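You operate a simulated robot arm through the tools that you are given. There is no shell and no other tool. Be economical: measure what you need, move in short steps, check, and stop when the job is done.

The job below is to be done with a simulated two-armed robot. You get a single attempt, and the scene is never put back.

TASK
Start the duct fan at 75 % and trim the damper to 175 m/h.
Fine: free the lock, switch on, set the speed knob, press START; read the flow display; leave the fan running.

Only the result counts: the job must be done as asked and must still hold three seconds after the hand-in. Knocking over, shifting, dropping, spilling or breaking anything else fails it.

THE ROBOT
Two 7-joint arms with two-finger parallel grippers on one trunk, on a base that drives. Base frame: it is fixed to the floor where the robot stands at the start and does not move with it; the origin is under the middle of the robot, x ahead of it, y to its left, z up. Units: mm, rad, N and s.
The left shoulder is at the start at [70, 163, 1270], the right one opposite. With the tool pointing down near the work surface each hand reaches from about 340 to 860 mm from the robot's upright axis, wherever it stands, measured 20 degrees to its own side. Places, roughly: band knob four [900, 800, 1000]; band knob three [400, -300, 1200]; damper lever [1200, 1200, 1000]; duct fan lock [400, 0, 1200]; fan speed knob [400, -100, 1300]; fan start button [400, -100, 1200]; fan switch [400, 0, 1300]; flow display [1200, 1100, 800]; jack knob one [1100, 800, 600]; jack lock one [1100, 900, 600]; sag arm [1100, 1000, 900]. Payload 3.43 kg a hand.
Tool frame (each hand has its own): the origin (TCP) lies between the finger pads and is the grasp point; the fingertips stand 34 mm ahead of it; z points along the fingers, y is the line along which they close. Largest opening 128 mm; finger width 24, thickness 12; the body of the gripper, 48 by 130 mm, starts 96 mm behind the TCP.
Orientation is that of the tool frame in the base frame, as a unit quaternion [w, x, y, z]. With the fingers straight down and closing along the base's y, the tool's x points along the base's -x, its y along +y and its z along -z.

THE INTERFACE
- The arms move only by the tool step_arm. It takes "left_deltas", "right_deltas" or both (then of equal length, played together; a hand with none holds still); each is a list of rows, each a list of 3 entries, a list of its own where there are three numbers: the turn, a rotation vector about the tool's x, y, z in units of 4 degrees (1.0 is 4 degrees), then the shift along the tool's x, y, z in units of 40 mm (1.0 is 40 mm), then the opening, from 0 (shut) to 1 (fully open). In form: [[[ax, ay, az], [dx, dy, dz], claw], ...]. A call has 1 to 12 rows; each row shifts and turns the commanded pose from where the row before left it, along the tool's axes as they then stand. A call with a number of a shift or a turn outside -1 to 1 is refused whole. A row lasts 0.2 s, in which the tool goes at most 50 mm and 0.15 rad; a call with a longer step from one row to the next is refused whole, and so is a gripper value outside its range. A pose out of reach is approached as far as the arm can. The call stops where the force on the tool passes 40 N (or 10 N more than at its start, if that is more) or the arm is blocked; 0.2 s more then pass. The fingers move at their own pace (about 153 mm/s each) and stop on an object; they squeeze with about 34 N. The grip force told is the motor's: it shows also when the fingers shut on nothing. Time passes only in rows, and 0.2 s behind the last, so rows that do not move let the fingers close. It gives the time, the measured TCP pose, the force on the tool (base axes), the opening and the grip force at its end, in the units of the frame above (readings bear some noise), with the torque about the TCP (base axes, N m) and any sound that the robot's microphone picked up, and new pictures: "views" is both (left out), scene, wrist or none (wrist: the cameras of the hands that moved).
- Cameras (640 x 400 px; columns grow to the right, rows downward): "scene" is now at [143.4, -15.4, 1511.1]; the picture's right is [-0.17, -0.99, 0.00], its down [-0.45, 0.08, -0.89] and it looks along [0.88, -0.15, -0.46] (base axes); focal length 214 px, centre (320, 200). "left" rides on the left gripper at [76, 11, -160] in its tool frame; the picture's right is [-0.15, 0.99, 0.00], its down [-0.88, -0.13, -0.46] and it looks along [-0.45, -0.07, 0.89] (tool axes); focal length 234 px, centre (320, 200). "right" rides on the right gripper at [76, -11, -160] in its tool frame; the picture's right is [0.15, 0.99, 0.00], its down [-0.88, 0.13, -0.46] and it looks along [-0.45, 0.07, 0.89] (tool axes); focal length 234 px, centre (320, 200). There is no depth. A picture from a camera that has moved, and an enlarged one, comes with that camera's place and axes in the base frame and with its lens.
- move_column(by): slides the trunk up (or, below 0, down) by that many mm; the arms and the scene camera ride with it, the base frame stays. It gives what a move gives, with no picture.
- base_move(legs): drives the robot by 1 to 6 legs, each [ahead, left, turn to the left] in mm, mm and rad, along the robot's own axes; the way and the turn of a leg run together, so that a leg with both is an arc; at most 1500 mm and 3.142 rad a leg. The arms and the cameras ride along, it lands a little off, and it stops where it bumps. It gives what a move gives, and a new picture of the scene camera.
- turn_head(pan, tilt): turns the head with the scene camera to pan (to the left, within 1.501 rad either way) and tilt (down, from -0.506 to 1.204), counted from straight ahead of the robot. It gives what a move gives, and a new picture of the scene camera.
- zoom(camera, box): a new picture of the part [left, top, right, bottom] of that camera's present view, enlarged. It takes no simulated time.
- finish_job(): hands the job in; it is judged then, once.

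Go step by step. Nothing tells you exact positions but the pictures and the camera data: compare them with the known pose of the tool, close in by small moves and look again before you grip or let go. The budget is 120 turns and 260 pictures, counting those below and the enlarged ones. Unless the task says otherwise, let go and move clear before handing in, and close with one line.

The tools are called as a command line: name --argument value ..., lists and objects as JSON in quotes. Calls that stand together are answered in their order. step_arm: Moves the arms, as the interface text tells. Its arguments: {"type":"object","properties":{"left_deltas":{"type":"array","items":{"type":"array"}},"right_deltas":{"type":"array","items":{"type":"array"}},"views":{"type":"string","enum":["both","scene","wrist","none"]}},"required":[]} The other tools are called the same way: move_column (by) slides the trunk up or down; base_move (legs) drives the base; turn_head (pan, tilt) turns the head that bears the scene camera; zoom (camera, box) takes an enlarged picture of a part of a camera's view; finish_job () hands the job in.

At the start:

```text
t: 0.0
left_position: [414.8, 152.4, 1524.1]
left_tool_rot: [0.0, -0.001, 1.0, -0.001]
left_contact_force: [-0.7, -0.6, 0.0]
left_moment: [0.01, 0.0, 0.02]
left_width: 128.0
left_finger_force: 0.2
right_position: [327.6, -150.7, 1520.2]
right_tool_rot: [0.0, 0.0, 1.0, 0.0]
right_contact_force: [0.2, 0.8, -0.2]
right_moment: [-0.03, -0.03, 0.0]
right_width: 127.9
right_finger_force: 0.2
trunk travel left (down, up): [-750.0, 190.0]
robot x, y, heading: [-0.0, 4.3, 0.002]
head pan, tilt: [-0.171, 0.473]
```

scene: 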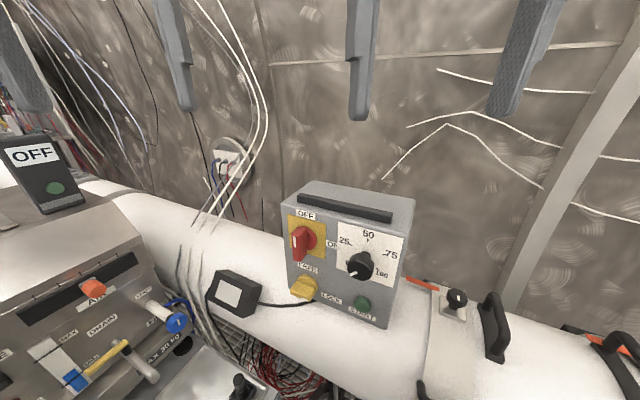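
right: 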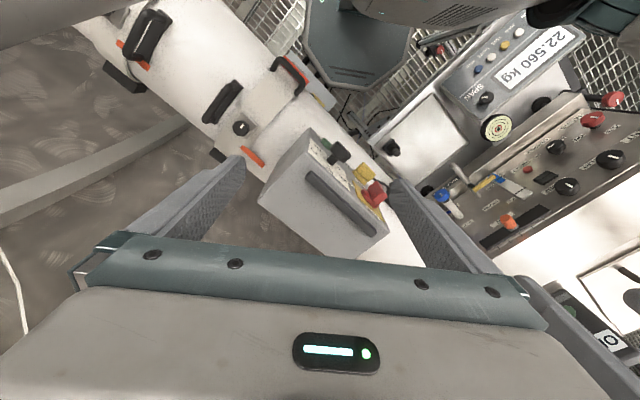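
left: 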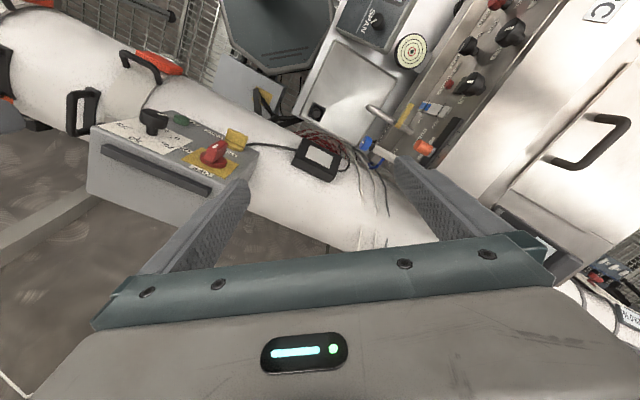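

I see the fan control box ahead with a red switch, a yellow lock, a speed knob and a green START button. I'll look closer before moving.

zoom --camera "scene" --box '[270, 170, 430, 340]'

turn_head --pan 0.8 --tilt 0.5

```text
2.35 times, centred on (350, 255) of scene
camera zoom: at [143.4, -15.4, 1511.1], right [-0.17, -0.99, 0.0], down [-0.45, 0.08, -0.89], along [0.88, -0.15, -0.46], focal length 505 px, centre (249, 71)
```

zoom: 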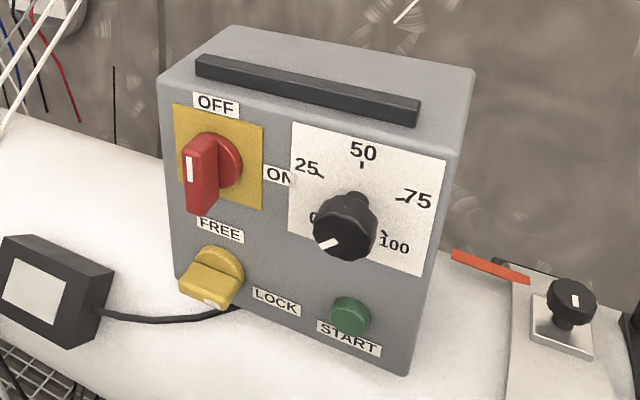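

```text
t: 1.2
left_position: [415.1, 151.2, 1523.4]
left_tool_rot: [-0.001, -0.001, 1.0, -0.001]
left_contact_force: [0.6, -0.2, -0.1]
left_moment: [0.02, 0.01, -0.02]
left_width: 128.1
left_finger_force: 0.1
right_position: [328.1, -150.3, 1521.0]
right_tool_rot: [0.0, 0.0, 1.0, 0.0]
right_contact_force: [-0.1, 0.3, 0.2]
right_moment: [-0.01, 0.0, 0.02]
right_width: 128.1
right_finger_force: 0.1
trunk travel left (down, up): [-750.0, 190.0]
robot x, y, heading: [-2.1, 2.4, 0.001]
head pan, tilt: [0.799, 0.499]
camera scene: at [116.7, 65.3, 1508.6], right [0.72, -0.7, 0.0], down [-0.33, -0.34, -0.88], along [0.61, 0.63, -0.48], focal length 214 px, centre (320, 200)
```

scene: 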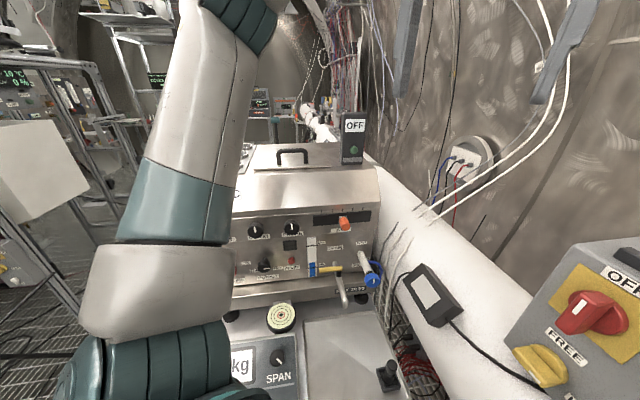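

The box face appears turned about 40° to the left (duct running ahead-left). I'll look around more for the damper and free floor.

turn_head --pan 0.45 --tilt 0.3

turn_head --pan 1.5 --tilt 0.7

turn_head --pan 0.7 --tilt 1.1

```text
t: 2.1
left_position: [414.0, 150.1, 1522.9]
left_tool_rot: [0.0, -0.001, 1.0, -0.001]
left_contact_force: [-0.5, 0.2, -0.7]
left_moment: [0.02, 0.0, 0.02]
left_width: 128.2
left_finger_force: 0.0
right_position: [328.5, -150.9, 1520.5]
right_tool_rot: [0.001, 0.0, 1.0, 0.0]
right_contact_force: [-0.2, 0.3, 0.1]
right_moment: [0.01, -0.01, 0.01]
right_width: 128.2
right_finger_force: 0.0
trunk travel left (down, up): [-750.0, 190.0]
robot x, y, heading: [0.3, 0.6, -0.004]
head pan, tilt: [0.45, 0.3]
camera scene: at [137.2, 40.8, 1527.0], right [0.44, -0.9, 0.0], down [-0.27, -0.13, -0.96], along [0.86, 0.42, -0.3], focal length 214 px, centre (320, 200)
```

scene: 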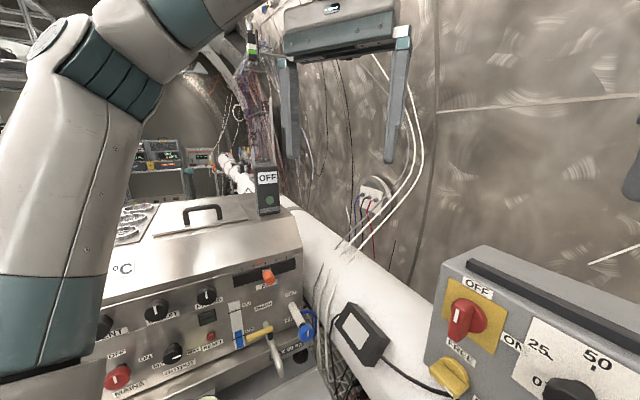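

```text
t: 3.4
left_position: [415.8, 149.5, 1522.3]
left_tool_rot: [0.0, -0.001, 1.0, -0.001]
left_contact_force: [-0.2, -0.8, -0.6]
left_moment: [-0.01, -0.02, 0.0]
left_width: 128.0
left_finger_force: 0.0
right_position: [328.3, -150.6, 1521.8]
right_tool_rot: [0.001, 0.0, 1.0, 0.0]
right_contact_force: [0.1, -0.5, 0.2]
right_moment: [0.01, -0.01, -0.01]
right_width: 127.9
right_finger_force: 0.2
trunk travel left (down, up): [-750.0, 190.0]
robot x, y, heading: [1.3, 2.7, 0.0]
head pan, tilt: [1.499, 0.7]
camera scene: at [59.3, 84.8, 1490.9], right [1.0, -0.07, 0.0], down [-0.05, -0.64, -0.77], along [0.06, 0.76, -0.64], focal length 214 px, centre (320, 200)
```

scene: 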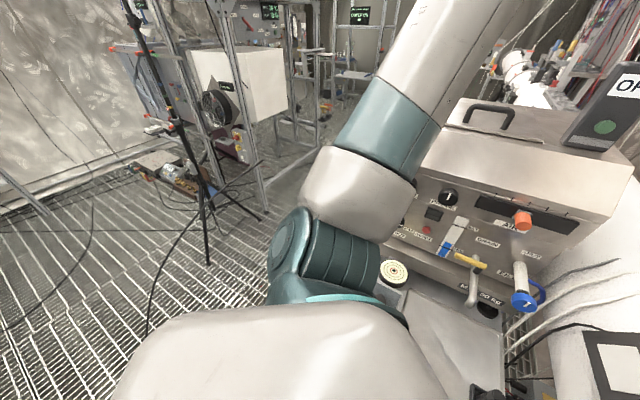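

```text
t: 4.5
left_position: [414.8, 150.7, 1523.1]
left_tool_rot: [0.0, 0.0, 1.0, 0.0]
left_contact_force: [0.9, -0.9, -0.3]
left_moment: [-0.01, 0.01, -0.01]
left_width: 128.2
left_finger_force: 0.0
right_position: [328.4, -150.7, 1521.8]
right_tool_rot: [0.0, 0.001, 1.0, -0.001]
right_contact_force: [-0.3, 0.4, -0.5]
right_moment: [0.0, 0.03, 0.01]
right_width: 128.1
right_finger_force: 0.1
trunk travel left (down, up): [-750.0, 190.0]
robot x, y, heading: [0.6, 2.1, -0.002]
head pan, tilt: [0.7, 1.1]
camera scene: at [101.4, 40.8, 1460.9], right [0.64, -0.76, 0.0], down [-0.68, -0.57, -0.45], along [0.35, 0.29, -0.89], focal length 214 px, centre (320, 200)
```

scene: 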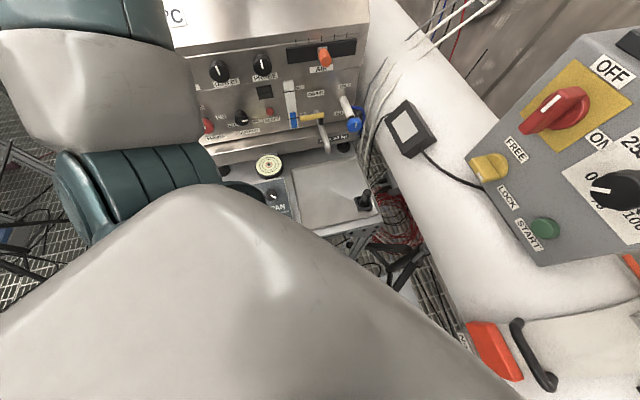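

The duct box face looks ahead-left; the robot stands too close for a horizontal hand, so I back up 250 mm and look again.

turn_head --pan -1.5 --tilt 0.8

turn_head --pan -0.2 --tilt 0.4

base_move --legs '[[-250, 0, 0]]'

```text
t: 6.6
left_position: [415.1, 150.7, 1523.4]
left_tool_rot: [0.0, -0.001, 1.0, -0.001]
left_contact_force: [0.2, 0.3, -0.2]
left_moment: [-0.01, 0.02, -0.03]
left_width: 127.9
left_finger_force: 0.1
right_position: [328.8, -149.6, 1520.0]
right_tool_rot: [0.001, 0.001, 1.0, 0.0]
right_contact_force: [-0.2, 0.3, 0.1]
right_moment: [0.0, 0.02, 0.01]
right_width: 128.1
right_finger_force: 0.1
trunk travel left (down, up): [-750.0, 190.0]
robot x, y, heading: [1.5, 3.4, -0.001]
head pan, tilt: [-1.499, 0.799]
camera scene: at [59.0, -80.4, 1482.7], right [-1.0, -0.07, 0.0], down [-0.05, 0.72, -0.7], along [0.05, -0.7, -0.72], focal length 214 px, centre (320, 200)
```

scene: 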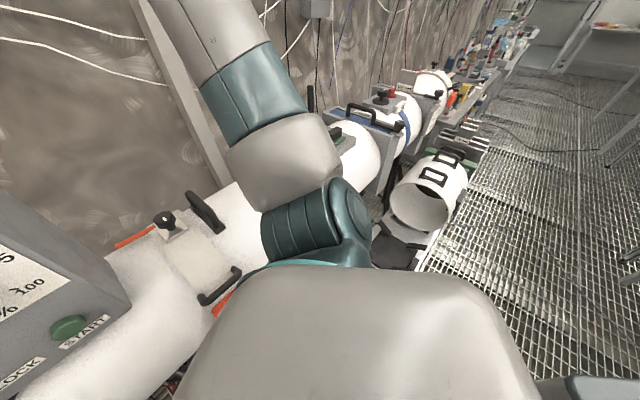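

```text
t: 8.1
left_position: [414.9, 150.2, 1524.3]
left_tool_rot: [0.0, 0.0, 1.0, -0.001]
left_contact_force: [-0.5, -0.5, 0.0]
left_moment: [-0.01, -0.03, -0.01]
left_width: 127.8
left_finger_force: 0.0
right_position: [328.6, -150.3, 1520.1]
right_tool_rot: [0.001, 0.0, 1.0, 0.0]
right_contact_force: [-0.3, 0.1, 0.2]
right_moment: [0.0, -0.02, 0.01]
right_width: 127.9
right_finger_force: 0.2
trunk travel left (down, up): [-750.0, 190.0]
robot x, y, heading: [-3.2, 1.2, -0.004]
head pan, tilt: [-0.201, 0.4]
camera scene: at [143.9, -18.5, 1517.7], right [-0.2, -0.98, 0.0], down [-0.38, 0.08, -0.92], along [0.9, -0.18, -0.39], focal length 214 px, centre (320, 200)
```

scene: 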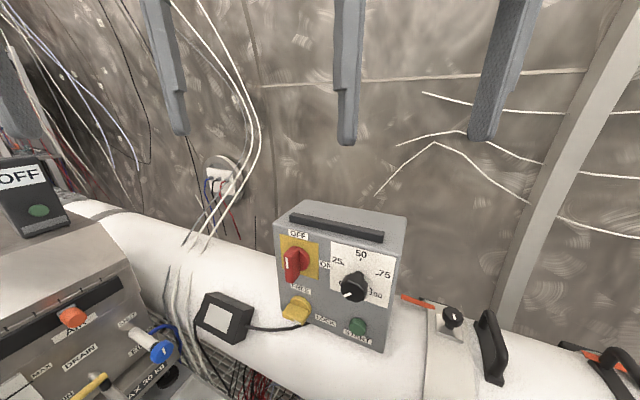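

```text
t: 9.9
left_position: [170.6, 151.4, 1523.0]
left_tool_rot: [-0.001, -0.001, 1.0, -0.001]
left_contact_force: [0.4, -0.5, 0.2]
left_moment: [0.04, 0.02, 0.04]
left_width: 128.1
left_finger_force: 0.1
right_position: [82.8, -149.8, 1519.3]
right_tool_rot: [-0.001, 0.0, 1.0, 0.0]
right_contact_force: [0.9, -0.3, 0.6]
right_moment: [-0.01, 0.03, 0.04]
right_width: 128.1
right_finger_force: 0.1
trunk travel left (down, up): [-750.0, 190.0]
robot x, y, heading: [-245.0, 1.4, 0.001]
head pan, tilt: [-0.201, 0.4]
camera scene: at [-101.0, -18.4, 1517.5], right [-0.2, -0.98, 0.0], down [-0.38, 0.08, -0.92], along [0.9, -0.18, -0.39], focal length 214 px, centre (320, 200)
```

scene: 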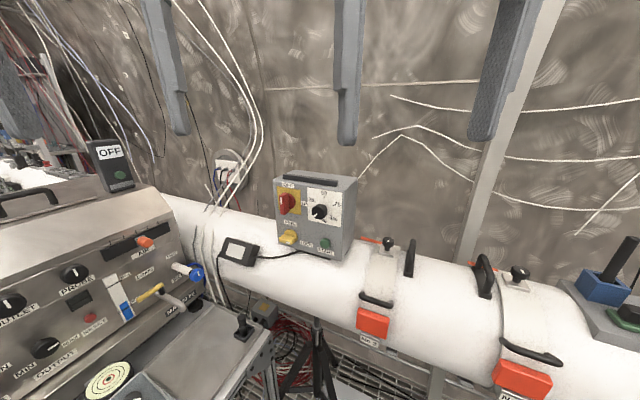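

Base moved back fine. Now bring the left hand forward and turn it to point horizontally at the box face.

step_arm --left_deltas '[[[0, 0, 0], [-0.8, -0.57, 0], 0.3], [[0, 0, 0], [-0.8, -0.57, 0], 0.3], [[0, 0, 0], [-0.8, -0.57, 0], 0.3], [[0.3645, -0.975, 0.3645], [0, 0, 0], 0.3], [[0.3645, -0.975, 0.3645], [0, 0, 0], 0.3], [[0.3645, -0.975, 0.3645], [0, 0, 0], 0.3], [[0.3645, -0.975, 0.3645], [0, 0, 0], 0.3], [[0.3645, -0.975, 0.3645], [0, 0, 0], 0.3], [[0.3645, -0.975, 0.3645], [0, 0, 0], 0.3], [[0.3645, -0.975, 0.3645], [0, 0, 0], 0.3], [[0.3645, -0.975, 0.3645], [0, 0, 0], 0.3]]' --views "scene"

step_arm --left_deltas '[[[0.3645, -0.975, 0.3645], [0, 0, 0], 0.3], [[0.3645, -0.975, 0.3645], [0, 0, 0], 0.3], [[0.3645, -0.975, 0.3645], [0, 0, 0], 0.3], [[0.3645, -0.975, 0.3645], [0, 0, 0], 0.3], [[0.3645, -0.975, 0.3645], [0, 0, 0], 0.3], [[0.3645, -0.975, 0.3645], [0, 0, 0], 0.3], [[0.3645, -0.975, 0.3645], [0, 0, 0], 0.3], [[0.3645, -0.975, 0.3645], [0, 0, 0], 0.3], [[0.3645, -0.975, 0.3645], [0, 0, 0], 0.3], [[0.3645, -0.975, 0.3645], [0, 0, 0], 0.3], [[0.3645, -0.975, 0.3645], [0, 0, 0], 0.3]]'

```text
t: 12.3
left_position: [263.9, 82.0, 1522.9]
left_tool_rot: [0.268, 0.099, 0.953, -0.101]
left_contact_force: [0.2, 0.6, 0.1]
left_moment: [-0.02, 0.0, -0.04]
left_width: 38.1
left_finger_force: 0.0
right_position: [80.6, -149.3, 1521.0]
right_tool_rot: [0.0, 0.0, 1.0, 0.0]
right_contact_force: [0.1, 0.3, 0.3]
right_moment: [-0.04, 0.0, -0.02]
right_width: 128.0
right_finger_force: 0.1
trunk travel left (down, up): [-750.0, 190.0]
robot x, y, heading: [-250.1, -0.2, -0.001]
head pan, tilt: [-0.201, 0.4]
camera scene: at [-103.1, -17.6, 1517.8], right [-0.2, -0.98, 0.0], down [-0.38, 0.08, -0.92], along [0.9, -0.18, -0.39], focal length 214 px, centre (320, 200)
```

scene: 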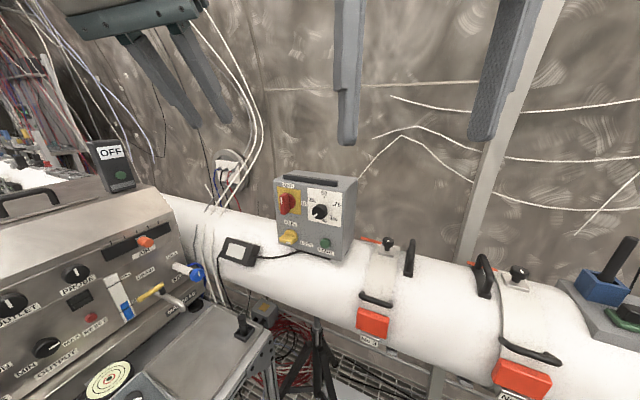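

```text
t: 14.7
left_position: [263.3, 83.8, 1522.1]
left_tool_rot: [0.591, 0.22, 0.744, -0.221]
left_contact_force: [1.1, -0.2, -0.2]
left_moment: [0.03, -0.02, -0.03]
left_width: 38.3
left_finger_force: 0.0
right_position: [81.8, -150.2, 1521.5]
right_tool_rot: [-0.001, 0.0, 1.0, 0.0]
right_contact_force: [-0.4, 0.2, 0.2]
right_moment: [-0.04, -0.02, 0.03]
right_width: 128.1
right_finger_force: 0.1
trunk travel left (down, up): [-750.0, 190.0]
robot x, y, heading: [-244.6, 1.8, 0.001]
head pan, tilt: [-0.201, 0.4]
camera scene: at [-102.9, -17.7, 1517.8], right [-0.2, -0.98, 0.0], down [-0.38, 0.08, -0.92], along [0.9, -0.18, -0.39], focal length 214 px, centre (320, 200)
camera left: at [130.3, 191.0, 1480.4], right [0.61, 0.79, 0.07], down [-0.25, 0.11, 0.96], along [0.75, -0.61, 0.26], focal length 234 px, centre (320, 200)
```

scene: 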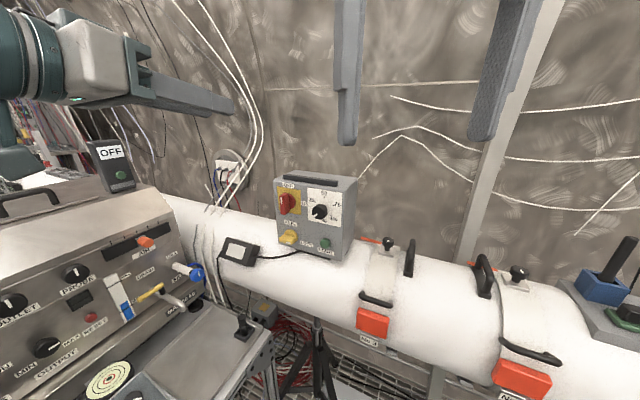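
left: 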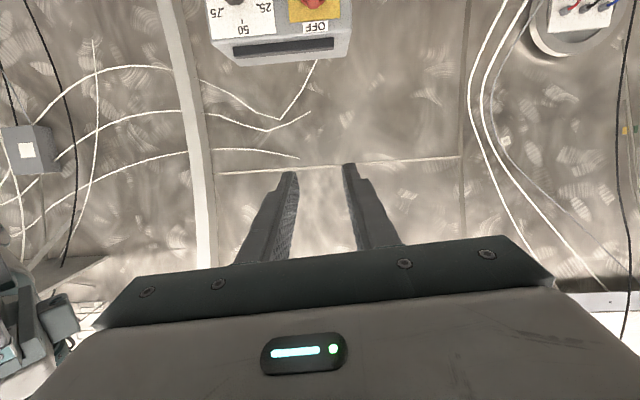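

The hand needs three more turning rows; then lower it in front of the box.

step_arm --left_deltas '[[[0.3645, -0.975, 0.3645], [0, 0, 0], 0.3], [[0.3645, -0.975, 0.3645], [0, 0, 0], 0.3], [[0.3645, -0.975, 0.3645], [0, 0, 0], 0.3], [[0, 0, 0], [0.9, -0.2, 0], 0.3], [[0, 0, 0], [0.9, -0.2, 0], 0.3], [[0, 0, 0], [0.9, -0.2, 0], 0.3], [[0, 0, 0], [0.9, -0.2, 0], 0.3], [[0, 0, 0], [0.9, -0.2, 0], 0.3]]'

```text
t: 16.5
left_position: [294.9, 47.9, 1369.4]
left_tool_rot: [0.663, 0.247, 0.662, -0.248]
left_contact_force: [0.3, 0.2, -0.4]
left_moment: [0.01, -0.01, -0.05]
left_width: 38.3
left_finger_force: 0.0
left hand out of reach, approached as far as the arm can: row 6, 7, 8
right_position: [81.8, -149.4, 1521.5]
right_tool_rot: [-0.001, 0.0, 1.0, 0.001]
right_contact_force: [-0.2, -0.6, 0.1]
right_moment: [-0.02, 0.02, 0.01]
right_width: 127.7
right_finger_force: 0.1
trunk travel left (down, up): [-750.0, 190.0]
robot x, y, heading: [-249.3, -1.3, -0.004]
head pan, tilt: [-0.201, 0.4]
camera scene: at [-102.5, -18.1, 1517.7], right [-0.2, -0.98, 0.0], down [-0.38, 0.08, -0.92], along [0.9, -0.18, -0.39], focal length 214 px, centre (320, 200)
camera left: at [181.7, 160.5, 1293.7], right [0.65, 0.75, 0.14], down [-0.43, 0.2, 0.88], along [0.63, -0.63, 0.45], focal length 234 px, centre (320, 200)
```

scene: 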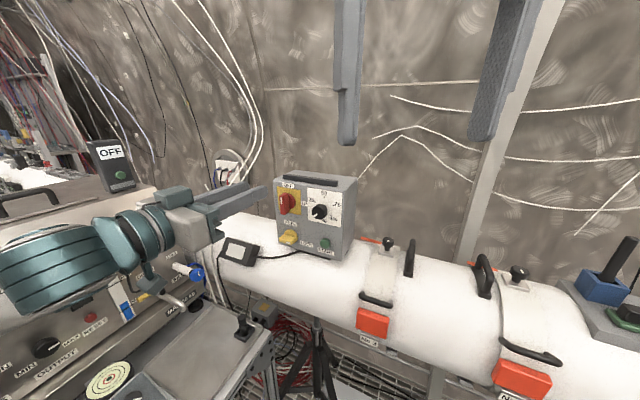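
left: 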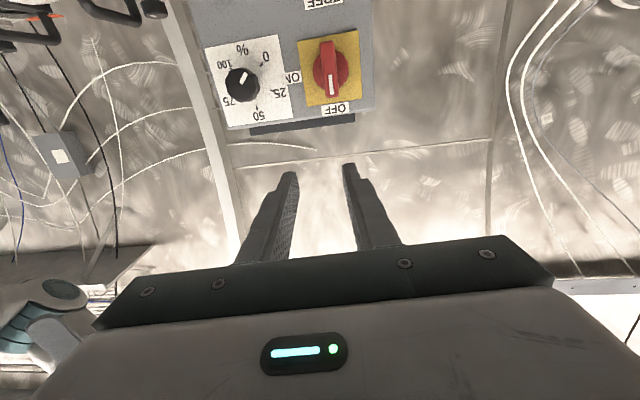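

Reach limit near here; the view of the face is good. Zoom for details.

zoom --camera "left" --box '[180, 0, 400, 140]'

move_column --by -60

zoom --camera "scene" --box '[80, 120, 400, 320]'

zoom --camera "left" --box '[160, 0, 420, 163]'

```text
2.86 times, centred on (290, 70) of left
camera zoom: at [181.7, 160.5, 1293.7], right [0.65, 0.75, 0.14], down [-0.43, 0.2, 0.88], along [0.63, -0.63, 0.45], focal length 669 px, centre (406, 571)
```

zoom: 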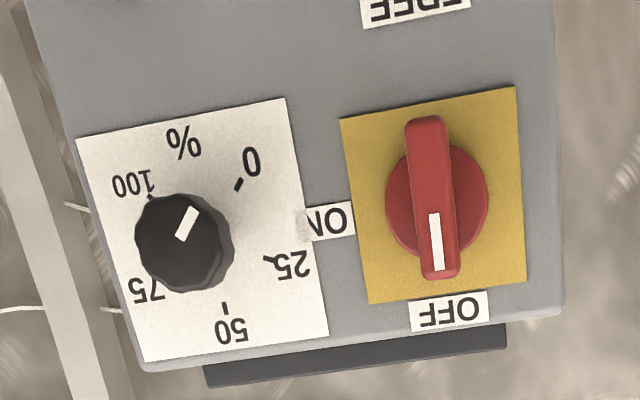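

```text
t: 17.5
left_position: [294.2, 47.0, 1311.4]
left_tool_rot: [0.663, 0.247, 0.662, -0.248]
left_contact_force: [-0.2, -0.7, 0.0]
left_moment: [0.01, 0.0, 0.0]
left_width: 38.5
left_finger_force: 0.2
right_position: [80.6, -150.5, 1460.4]
right_tool_rot: [0.001, 0.0, 1.0, 0.0]
right_contact_force: [-0.4, -0.1, 0.8]
right_moment: [-0.01, 0.02, 0.0]
right_width: 128.0
right_finger_force: 0.0
trunk travel left (down, up): [-690.0, 250.0]
robot x, y, heading: [-242.5, 3.0, 0.001]
head pan, tilt: [-0.201, 0.4]
```

```text
2.00 times, centred on (240, 220) of scene
camera zoom: at [-103.4, -18.4, 1457.8], right [-0.2, -0.98, 0.0], down [-0.38, 0.08, -0.92], along [0.9, -0.18, -0.39], focal length 429 px, centre (480, 160)
```

zoom: 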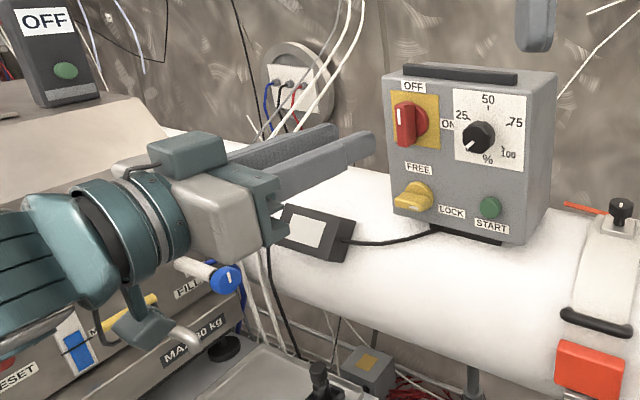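

```text
2.45 times, centred on (290, 82) of left
camera zoom: at [180.9, 160.1, 1234.2], right [0.65, 0.75, 0.15], down [-0.43, 0.2, 0.88], along [0.63, -0.63, 0.45], focal length 575 px, centre (394, 491)
```

zoom: 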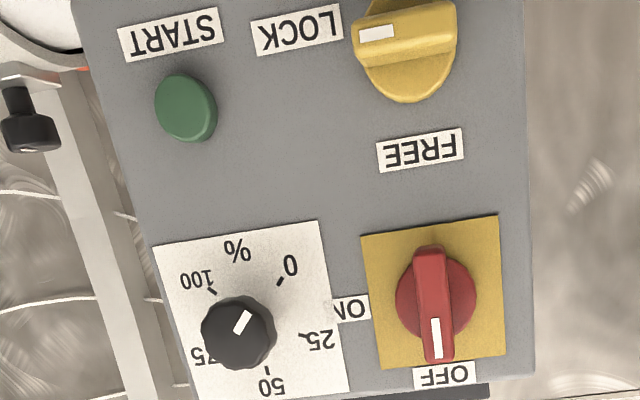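

Face geometry found: normal ≈ [-0.77, 0.64, 0], lock at about [420,-29,1178] pointing right (LOCK), needing a turn counter-clockwise to FREE. I roll the left hand +90° while moving a little closer.

step_arm --left_deltas '[[[0, 0, 1], [0, 0, 0.4], 0.28], [[0, 0, 1], [0, 0, 0.4], 0.28], [[0, 0, 1], [0, 0, 0.4], 0.28], [[0, 0, 1], [0, 0, 0.4], 0.28], [[0, 0, 1], [0, 0, 0], 0.28], [[0, 0, 1], [0, 0, 0], 0.28], [[0, 0, 1], [0, 0, 0], 0.28], [[0, 0, 1], [0, 0, 0], 0.28], [[0, 0, 1], [0, 0, 0], 0.28], [[0, 0, 1], [0, 0, 0], 0.28], [[0, 0, 1], [0, 0, 0], 0.28], [[0, 0, 1], [0, 0, 0], 0.28]]' --views "none"

step_arm --left_deltas '[[[0, 0, 1], [0, 0, 0], 0.28], [[0, 0, 1], [0, 0, 0], 0.28], [[0, 0, 1], [0, 0, 0], 0.28], [[0, 0, 1], [0, 0, 0], 0.28], [[0, 0, 1], [0, 0, 0], 0.28], [[0, 0, 1], [0, 0, 0], 0.28], [[0, 0, 1], [0, 0, 0], 0.28], [[0, 0, 1], [0, 0, 0], 0.28], [[0, 0, 1], [0, 0, 0], 0.28], [[0, 0, 1], [0, 0, 0], 0.28], [[0, 0, 0.5], [0, 0, 0], 0.28]]'

```text
t: 20.1
left_position: [342.5, 4.6, 1310.5]
left_tool_rot: [0.706, 0.495, 0.505, 0.044]
left_contact_force: [-0.8, 0.6, -0.2]
left_moment: [0.02, 0.04, 0.02]
left_width: 35.7
left_finger_force: 0.2
right_position: [81.1, -151.6, 1460.3]
right_tool_rot: [0.0, -0.001, 1.0, 0.0]
right_contact_force: [0.4, -0.3, -0.6]
right_moment: [0.01, 0.02, -0.01]
right_width: 128.3
right_finger_force: 0.0
trunk travel left (down, up): [-690.0, 250.0]
robot x, y, heading: [-244.9, 1.9, 0.0]
head pan, tilt: [-0.201, 0.4]
```

```text
t: 22.5
left_position: [342.0, 6.4, 1311.9]
left_tool_rot: [0.649, 0.635, 0.321, 0.267]
left_contact_force: [0.3, 0.0, -0.1]
left_moment: [0.01, 0.04, -0.02]
left_width: 35.7
left_finger_force: 0.0
left hand out of reach, approached as far as the arm can: row 10
right_position: [80.6, -150.8, 1461.2]
right_tool_rot: [-0.001, 0.0, 1.0, 0.0]
right_contact_force: [-1.0, -0.1, -0.1]
right_moment: [0.02, -0.06, 0.01]
right_width: 128.2
right_finger_force: 0.1
trunk travel left (down, up): [-690.0, 250.0]
robot x, y, heading: [-244.4, -0.4, 0.003]
head pan, tilt: [-0.201, 0.4]
camera scene: at [-103.7, -18.6, 1457.8], right [-0.2, -0.98, 0.0], down [-0.38, 0.08, -0.92], along [0.9, -0.18, -0.39], focal length 214 px, centre (320, 200)
camera left: at [271.0, 167.4, 1319.0], right [-0.04, -0.06, 1.0], down [-0.93, -0.37, -0.06], along [0.37, -0.93, -0.05], focal length 234 px, centre (320, 200)
```

scene: 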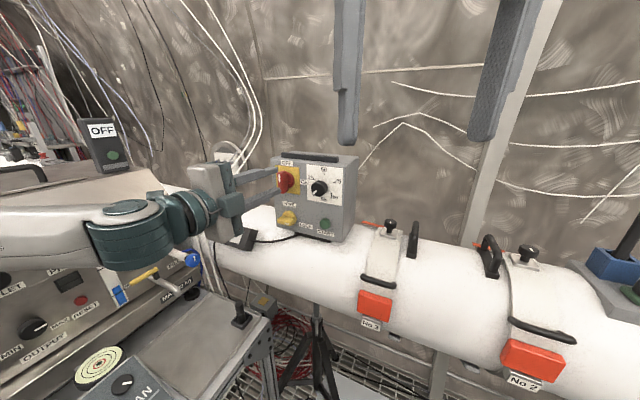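
left: 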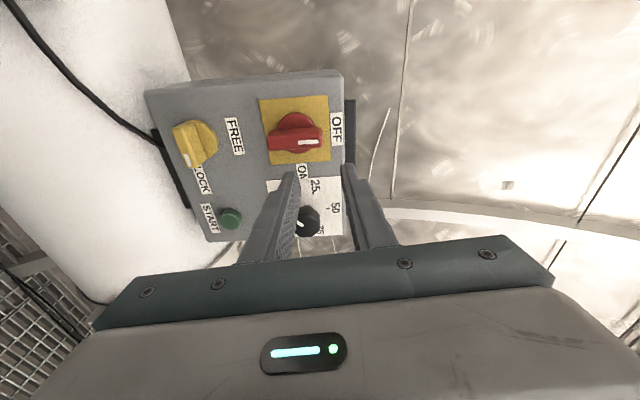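

Hand rolled about 85°. The bench is low (~z 850), so I lower the trunk by 80 and then shift the hand to the lock's line.

move_column --by -80

step_arm --left_deltas '[[[0, 0, 0], [0.3, -0.6, 0], 0.28], [[0, 0, 0], [0.3, -0.7, 0], 0.28]]'

```text
t: 23.6
left_position: [342.7, 5.9, 1233.2]
left_tool_rot: [0.649, 0.637, 0.319, 0.267]
left_contact_force: [0.5, 0.2, -0.4]
left_moment: [0.03, -0.01, 0.03]
left_width: 35.8
left_finger_force: 0.0
right_position: [81.3, -152.2, 1380.8]
right_tool_rot: [0.0, 0.0, 1.0, 0.0]
right_contact_force: [0.8, -0.2, 0.0]
right_moment: [-0.01, 0.01, 0.0]
right_width: 128.0
right_finger_force: 0.0
trunk travel left (down, up): [-610.0, 330.0]
robot x, y, heading: [-247.0, -1.5, 0.003]
head pan, tilt: [-0.201, 0.4]
```

```text
t: 24.2
left_position: [341.7, 5.0, 1232.2]
left_tool_rot: [0.649, 0.636, 0.32, 0.267]
left_contact_force: [0.4, 1.1, 0.2]
left_moment: [-0.03, -0.02, 0.01]
left_width: 35.8
left_finger_force: 0.0
left hand out of reach, approached as far as the arm can: row 1, 2
right_position: [80.3, -151.1, 1380.9]
right_tool_rot: [0.0, 0.001, 1.0, 0.0]
right_contact_force: [-0.9, 1.2, -0.1]
right_moment: [-0.01, 0.0, -0.01]
right_width: 128.2
right_finger_force: 0.0
trunk travel left (down, up): [-610.0, 330.0]
robot x, y, heading: [-250.4, 1.1, -0.001]
head pan, tilt: [-0.201, 0.4]
camera scene: at [-103.4, -18.4, 1377.8], right [-0.2, -0.98, 0.0], down [-0.38, 0.08, -0.92], along [0.9, -0.18, -0.39], focal length 214 px, centre (320, 200)
camera left: at [271.2, 167.5, 1239.0], right [-0.04, -0.06, 1.0], down [-0.93, -0.37, -0.06], along [0.37, -0.93, -0.04], focal length 234 px, centre (320, 200)
```

scene: 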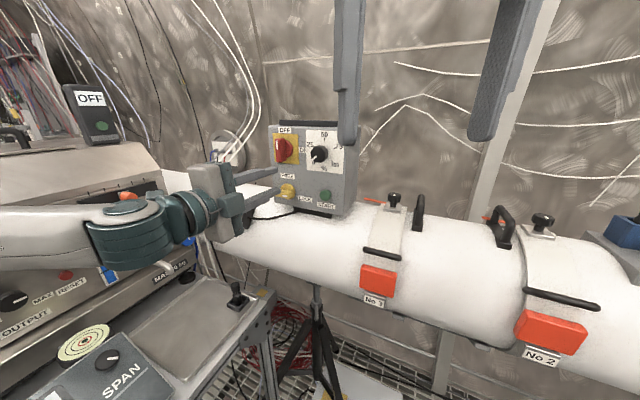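
left: 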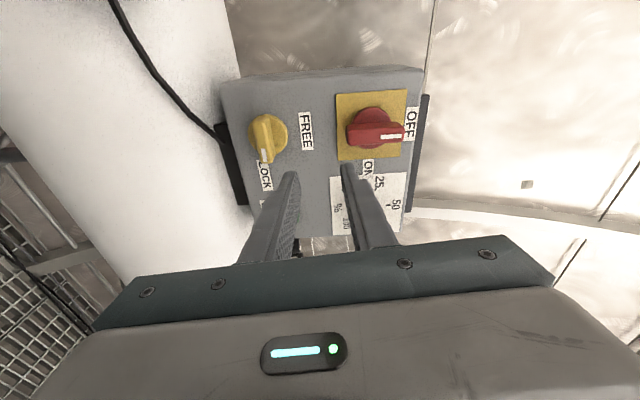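

The arm is at a joint limit pointing inward, so I retract, raise, and turn the base to face the box squarely.

step_arm --left_deltas '[[[0, 0, -1], [0, 0.5, -1], 0.28], [[0, 0, -1], [0, 0.5, -1], 0.28], [[0, 0, -1], [0, 0.5, -1], 0.28], [[0, 0, -1], [0, 0, 0], 0.28], [[0, 0, -1], [0, 0, 0], 0.28], [[0, 0, -1], [0, 0, 0], 0.28], [[0, 0, -1], [0, 0, 0], 0.28], [[0, 0, -1], [0, 0, 0], 0.28], [[0, 0, -1], [0, 0, 0], 0.28], [[0, 0, -1], [0, 0, 0], 0.28], [[0, 0, -1], [0, 0, 0], 0.28], [[0, 0, -1], [0, 0, 0], 0.28]]' --views "none"

move_column --by 100

base_move --legs '[[0, 0, -0.3]]'

```text
t: 26.8
left_position: [263.8, 90.4, 1296.2]
left_tool_rot: [0.702, 0.451, 0.551, -0.021]
left_contact_force: [0.7, 0.0, 0.7]
left_moment: [0.0, 0.0, 0.01]
left_width: 35.9
left_finger_force: 0.0
left hand out of reach, approached as far as the arm can: row 3
right_position: [80.8, -150.8, 1379.0]
right_tool_rot: [-0.001, 0.0, 1.0, 0.0]
right_contact_force: [-0.3, -0.2, -0.6]
right_moment: [-0.02, 0.03, 0.03]
right_width: 128.0
right_finger_force: 0.0
trunk travel left (down, up): [-610.0, 330.0]
robot x, y, heading: [-245.6, -1.5, 0.0]
head pan, tilt: [-0.201, 0.4]
```

```text
t: 28.2
left_position: [263.7, 90.5, 1396.1]
left_tool_rot: [0.702, 0.452, 0.551, -0.02]
left_contact_force: [0.5, -0.4, 0.7]
left_moment: [0.01, 0.01, 0.01]
left_width: 35.7
left_finger_force: 0.1
right_position: [80.8, -150.4, 1479.7]
right_tool_rot: [0.0, -0.001, 1.0, 0.001]
right_contact_force: [-0.4, -0.4, 0.4]
right_moment: [0.02, -0.02, 0.01]
right_width: 127.9
right_finger_force: 0.1
trunk travel left (down, up): [-710.0, 230.0]
robot x, y, heading: [-247.2, 4.7, -0.001]
head pan, tilt: [-0.201, 0.4]
```

```text
t: 29.5
left_position: [267.5, -65.4, 1395.7]
left_tool_rot: [0.691, 0.528, 0.477, -0.125]
left_contact_force: [-0.7, 0.2, 0.1]
left_moment: [0.0, -0.01, 0.02]
left_width: 36.0
left_finger_force: 0.1
right_position: [21.4, -240.1, 1480.3]
right_tool_rot: [0.0, 0.15, 0.989, 0.0]
right_contact_force: [-0.4, 0.2, 0.0]
right_moment: [-0.01, 0.02, 0.03]
right_width: 127.9
right_finger_force: 0.2
trunk travel left (down, up): [-710.0, 230.0]
robot x, y, heading: [-248.1, -0.3, -0.302]
head pan, tilt: [-0.201, 0.4]
camera scene: at [-114.9, -58.8, 1477.7], right [-0.48, -0.88, 0.0], down [-0.34, 0.19, -0.92], along [0.81, -0.44, -0.39], focal length 214 px, centre (320, 200)
```

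scene: 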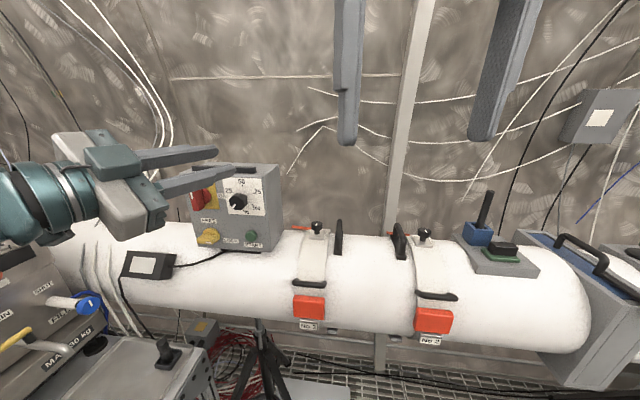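

Rotation is clear. Continue rotating and back off 120 mm.

base_move --legs '[[-60, 0, -0.2], [-60, 0, -0.2]]'

turn_head --pan 0.35 --tilt 0.35

```text
t: 31.4
left_position: [95.2, -204.6, 1395.8]
left_tool_rot: [0.653, 0.613, 0.362, -0.26]
left_contact_force: [0.1, 0.2, 0.5]
left_moment: [-0.02, -0.02, -0.02]
left_width: 35.9
left_finger_force: 0.0
right_position: [-199.9, -270.4, 1480.3]
right_tool_rot: [0.001, 0.345, 0.939, 0.002]
right_contact_force: [-1.2, -0.3, -0.5]
right_moment: [-0.02, -0.05, 0.0]
right_width: 127.9
right_finger_force: 0.0
trunk travel left (down, up): [-710.0, 230.0]
robot x, y, heading: [-355.3, 60.8, -0.706]
head pan, tilt: [-0.201, 0.4]
camera scene: at [-253.6, -48.5, 1477.7], right [-0.79, -0.62, 0.0], down [-0.24, 0.31, -0.92], along [0.57, -0.72, -0.39], focal length 214 px, centre (320, 200)
```

scene: 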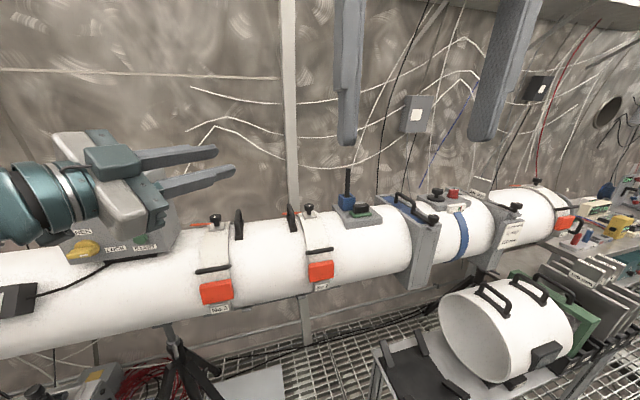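

```text
t: 32.4
left_position: [97.1, -202.8, 1396.0]
left_tool_rot: [0.652, 0.613, 0.362, -0.261]
left_contact_force: [-0.1, -0.6, -0.2]
left_moment: [0.0, -0.01, -0.01]
left_width: 35.7
left_finger_force: 0.1
right_position: [-198.4, -270.3, 1480.7]
right_tool_rot: [-0.001, 0.346, 0.938, 0.0]
right_contact_force: [-0.5, -1.0, 0.9]
right_moment: [-0.02, -0.02, 0.0]
right_width: 127.9
right_finger_force: 0.0
trunk travel left (down, up): [-710.0, 230.0]
robot x, y, heading: [-351.9, 56.0, -0.705]
head pan, tilt: [0.351, 0.351]
camera scene: at [-222.3, -7.4, 1482.2], right [-0.35, -0.94, 0.0], down [-0.32, 0.12, -0.94], along [0.88, -0.33, -0.34], focal length 214 px, centre (320, 200)
```

scene: 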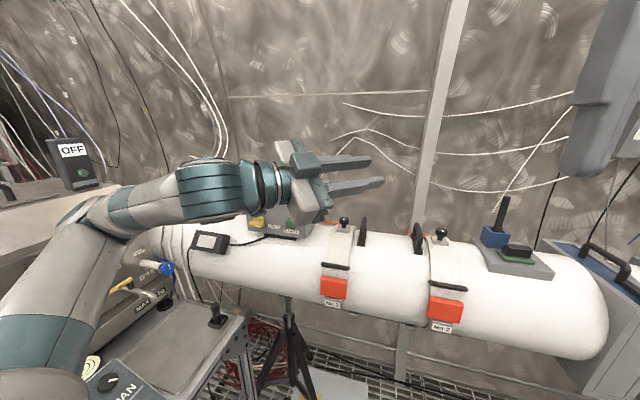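

Now reorient the left hand to face the box (yaw −40°, roll +90°), then translate along the face.

step_arm --left_deltas '[[[-0.39, 0.757, 0.992], [0, 0, 0], 0.28], [[-0.39, 0.757, 0.992], [0, 0, 0], 0.28], [[-0.39, 0.757, 0.992], [0, 0, 0], 0.28], [[-0.39, 0.757, 0.992], [0, 0, 0], 0.28], [[-0.39, 0.757, 0.992], [0, 0, 0], 0.28], [[-0.39, 0.757, 0.992], [0, 0, 0], 0.28], [[-0.39, 0.757, 0.992], [0, 0, 0], 0.28], [[-0.39, 0.757, 0.992], [0, 0, 0], 0.28], [[-0.39, 0.757, 0.992], [0, 0, 0], 0.28], [[-0.39, 0.757, 0.992], [0, 0, 0], 0.28], [[-0.39, 0.757, 0.992], [0, 0, 0], 0.28], [[-0.39, 0.757, 0.992], [0, 0, 0], 0.28]]' --views "none"

step_arm --left_deltas '[[[-0.2, 0.4, 0.53], [0.9, 0, 0], 0.28], [[0, 0, 0], [0.95, 0, 0], 0.28], [[0, 0, 0], [0.95, 0, 0], 0.28], [[0, 0, 0], [0.95, 0, 0], 0.28], [[0, 0, 0], [0.95, 0, 0], 0.28], [[0, 0, 0], [0.95, 0, 0], 0.28], [[0, 0, 0], [0.95, 0, 0], 0.28], [[0, 0, 0], [0.95, 0, 0], 0.28], [[0, 0, 0], [0.95, 0, 0], 0.28]]'

```text
t: 35.0
left_position: [103.5, -212.6, 1404.9]
left_tool_rot: [0.645, 0.644, 0.304, 0.278]
left_contact_force: [-0.1, 0.3, 0.4]
left_moment: [-0.01, -0.01, 0.0]
left_width: 36.1
left_finger_force: 0.0
left hand out of reach, approached as far as the arm can: row 1, 2, 4, 6
right_position: [-199.2, -270.7, 1480.0]
right_tool_rot: [0.0, 0.345, 0.939, 0.001]
right_contact_force: [-0.5, 0.5, -0.4]
right_moment: [0.01, -0.04, 0.02]
right_width: 128.1
right_finger_force: 0.1
trunk travel left (down, up): [-710.0, 230.0]
robot x, y, heading: [-355.3, 55.1, -0.704]
head pan, tilt: [0.351, 0.351]
```

```text
t: 37.0
left_position: [308.7, -46.1, 1405.1]
left_tool_rot: [0.641, 0.639, 0.3, 0.3]
left_contact_force: [-0.3, 1.2, 0.2]
left_moment: [0.02, 0.03, 0.03]
left_width: 35.9
left_finger_force: 0.0
left hand out of reach, approached as far as the arm can: row 1, 2, 3, 4, 7, 8, 9
right_position: [-199.6, -269.3, 1480.5]
right_tool_rot: [0.0, 0.345, 0.939, 0.0]
right_contact_force: [0.0, 0.0, 1.3]
right_moment: [0.0, -0.02, -0.03]
right_width: 127.9
right_finger_force: 0.1
trunk travel left (down, up): [-710.0, 230.0]
robot x, y, heading: [-349.6, 54.6, -0.707]
head pan, tilt: [0.351, 0.351]
camera scene: at [-224.1, -6.5, 1482.4], right [-0.35, -0.94, 0.0], down [-0.32, 0.12, -0.94], along [0.88, -0.33, -0.34], focal length 214 px, centre (320, 200)
camera left: at [235.4, 113.9, 1415.3], right [-0.09, -0.11, 0.99], down [-0.91, -0.38, -0.13], along [0.39, -0.92, -0.06], focal length 234 px, centre (320, 200)
```

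scene: 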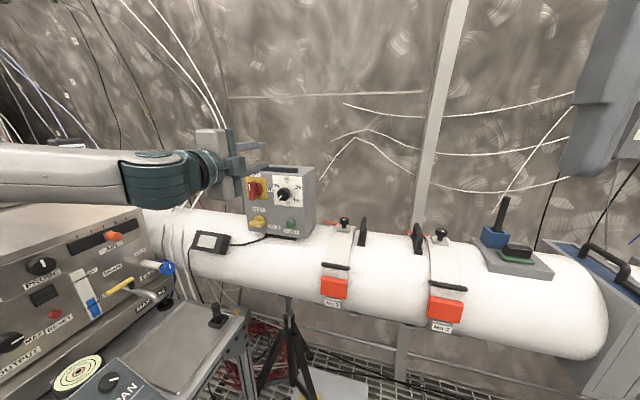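
left: 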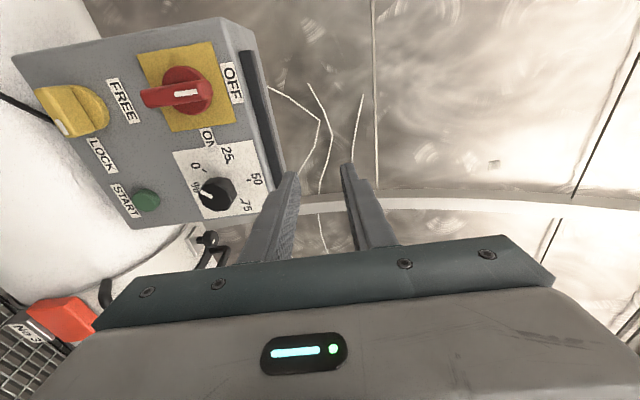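

Position is close; the target lies 85 mm to the left and 225 mm lower. I'll first lower the trunk 150 mm, then try smaller left shifts.

move_column --by -150

step_arm --left_deltas '[[[0, 0, 0], [0.5, 0, -0.2], 0.28], [[0, 0, 0], [0.5, 0, -0.2], 0.28], [[0, 0, 0], [0.5, 0, 0], 0.28], [[0, 0, 0], [0.5, 0, 0], 0.28]]' --views "scene"

```text
t: 38.8
left_position: [310.3, -46.8, 1255.3]
left_tool_rot: [0.642, 0.639, 0.299, 0.299]
left_contact_force: [-0.3, 0.0, 0.3]
left_moment: [0.0, 0.01, -0.01]
left_width: 35.8
left_finger_force: 0.1
right_position: [-199.1, -269.9, 1330.3]
right_tool_rot: [0.0, 0.345, 0.939, 0.0]
right_contact_force: [1.0, -0.3, 0.6]
right_moment: [0.01, 0.02, 0.02]
right_width: 128.1
right_finger_force: 0.0
trunk travel left (down, up): [-560.0, 380.0]
robot x, y, heading: [-352.0, 61.4, -0.705]
head pan, tilt: [0.351, 0.351]
```

```text
t: 39.8
left_position: [310.8, -46.5, 1255.6]
left_tool_rot: [0.641, 0.64, 0.299, 0.299]
left_contact_force: [-0.4, 0.1, -0.1]
left_moment: [0.01, -0.01, -0.02]
left_width: 35.7
left_finger_force: 0.1
left hand out of reach, approached as far as the arm can: row 1, 2, 3, 4
right_position: [-199.4, -269.0, 1330.3]
right_tool_rot: [0.0, 0.345, 0.939, 0.0]
right_contact_force: [-0.2, 0.0, 0.1]
right_moment: [0.0, 0.0, -0.01]
right_width: 128.2
right_finger_force: 0.0
trunk travel left (down, up): [-560.0, 380.0]
robot x, y, heading: [-353.6, 54.7, -0.709]
head pan, tilt: [0.351, 0.351]
camera scene: at [-223.1, -7.1, 1332.3], right [-0.35, -0.94, 0.0], down [-0.32, 0.12, -0.94], along [0.88, -0.33, -0.34], focal length 214 px, centre (320, 200)
```

scene: 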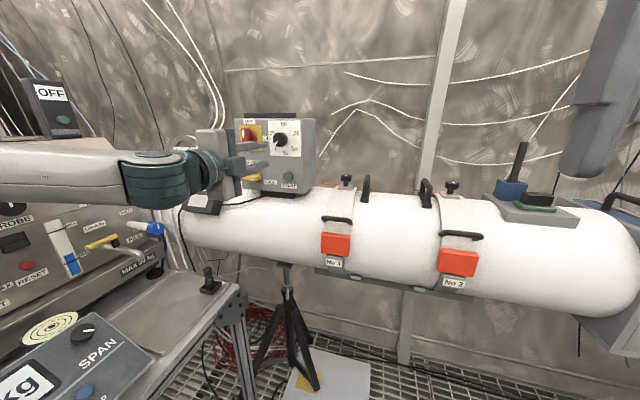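

The forearm comes in sideways and the wrist bend is limiting; backing the base lets the arm stretch out. Back 200 and left 60.

base_move --legs '[[-200, 0, 0], [0, 60, 0]]'

step_arm --left_deltas '[[[0, 0, 0], [0, 0, 0.9], 0.28], [[0, 0, 0], [0, 0, 0.9], 0.28], [[0, 0, 0], [0, 0, 0.9], 0.28], [[0, 0, 0], [0, 0, 0.9], 0.28], [[0, 0, 0], [0, 0, 0.9], 0.28]]'

```text
t: 41.9
left_position: [192.7, 128.5, 1256.0]
left_tool_rot: [0.641, 0.64, 0.3, 0.299]
left_contact_force: [0.8, -0.5, 0.7]
left_moment: [0.01, 0.0, 0.02]
left_width: 35.4
left_finger_force: 0.0
right_position: [-315.3, -93.9, 1330.6]
right_tool_rot: [0.001, 0.346, 0.938, 0.001]
right_contact_force: [0.4, 0.6, -0.2]
right_moment: [-0.02, 0.04, -0.01]
right_width: 127.8
right_finger_force: 0.1
trunk travel left (down, up): [-560.0, 380.0]
robot x, y, heading: [-469.4, 234.2, -0.708]
head pan, tilt: [0.351, 0.351]
camera scene: at [-339.1, 168.9, 1332.4], right [-0.35, -0.94, 0.0], down [-0.32, 0.12, -0.94], along [0.88, -0.33, -0.34], focal length 214 px, centre (320, 200)
```

scene: 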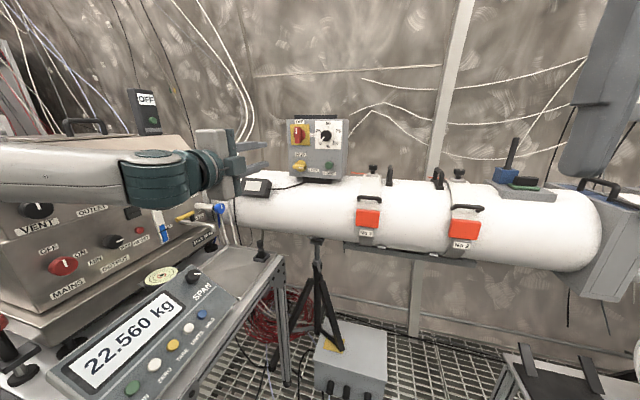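

```text
t: 43.1
left_position: [334.2, 14.4, 1253.9]
left_tool_rot: [0.641, 0.64, 0.3, 0.3]
left_contact_force: [0.1, 0.2, 0.4]
left_moment: [0.0, -0.04, 0.0]
left_width: 35.9
left_finger_force: 0.1
right_position: [-313.1, -94.9, 1329.6]
right_tool_rot: [-0.001, 0.346, 0.938, 0.0]
right_contact_force: [0.5, 0.4, -0.2]
right_moment: [0.02, 0.0, 0.02]
right_width: 127.8
right_finger_force: 0.0
trunk travel left (down, up): [-560.0, 380.0]
robot x, y, heading: [-470.7, 230.0, -0.707]
head pan, tilt: [0.351, 0.351]
camera scene: at [-337.3, 168.6, 1332.1], right [-0.35, -0.94, 0.0], down [-0.32, 0.12, -0.94], along [0.88, -0.32, -0.34], focal length 214 px, centre (320, 200)
camera left: at [260.6, 174.1, 1264.7], right [-0.09, -0.11, 0.99], down [-0.91, -0.38, -0.13], along [0.39, -0.92, -0.07], focal length 234 px, centre (320, 200)
```

scene: 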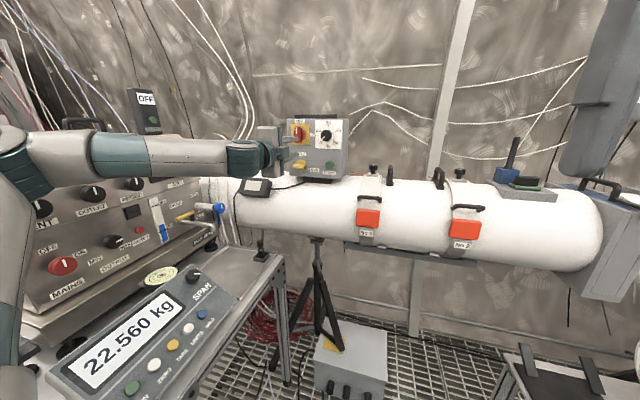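
left: 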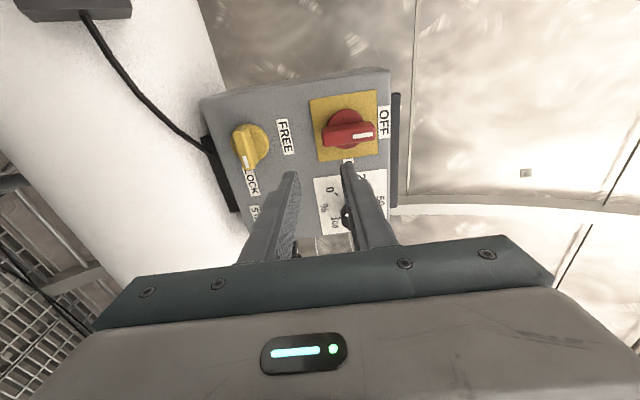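

It works now, and the lock position is confirmed at [419,-31,1178]. Move to its line.

step_arm --left_deltas '[[[0, 0, 0], [0.27, -0.95, 0], 0.28], [[0, 0, 0], [0.27, -0.95, 0], 0.28]]'

```text
t: 43.7
left_position: [340.3, 22.2, 1218.9]
left_tool_rot: [0.641, 0.64, 0.301, 0.299]
left_contact_force: [0.1, 0.5, 1.1]
left_moment: [-0.05, 0.01, 0.03]
left_width: 35.8
left_finger_force: 0.1
left hand out of reach, approached as far as the arm can: row 2
right_position: [-315.6, -93.7, 1329.1]
right_tool_rot: [0.0, 0.345, 0.939, 0.001]
right_contact_force: [-1.0, -0.9, -0.6]
right_moment: [0.01, -0.02, 0.03]
right_width: 128.0
right_finger_force: 0.1
trunk travel left (down, up): [-560.0, 380.0]
robot x, y, heading: [-466.6, 233.2, -0.704]
head pan, tilt: [0.351, 0.351]
camera scene: at [-339.4, 168.9, 1332.4], right [-0.35, -0.94, 0.0], down [-0.32, 0.12, -0.94], along [0.88, -0.33, -0.34], focal length 214 px, centre (320, 200)
camera left: at [265.0, 182.0, 1228.6], right [-0.09, -0.11, 0.99], down [-0.91, -0.38, -0.13], along [0.39, -0.92, -0.07], focal length 234 px, centre (320, 200)
```

scene: 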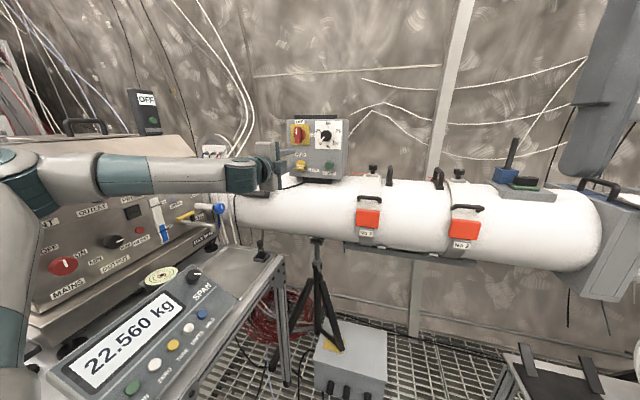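
left: 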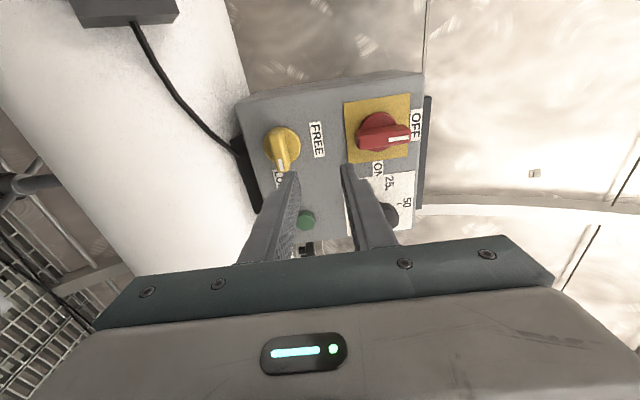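

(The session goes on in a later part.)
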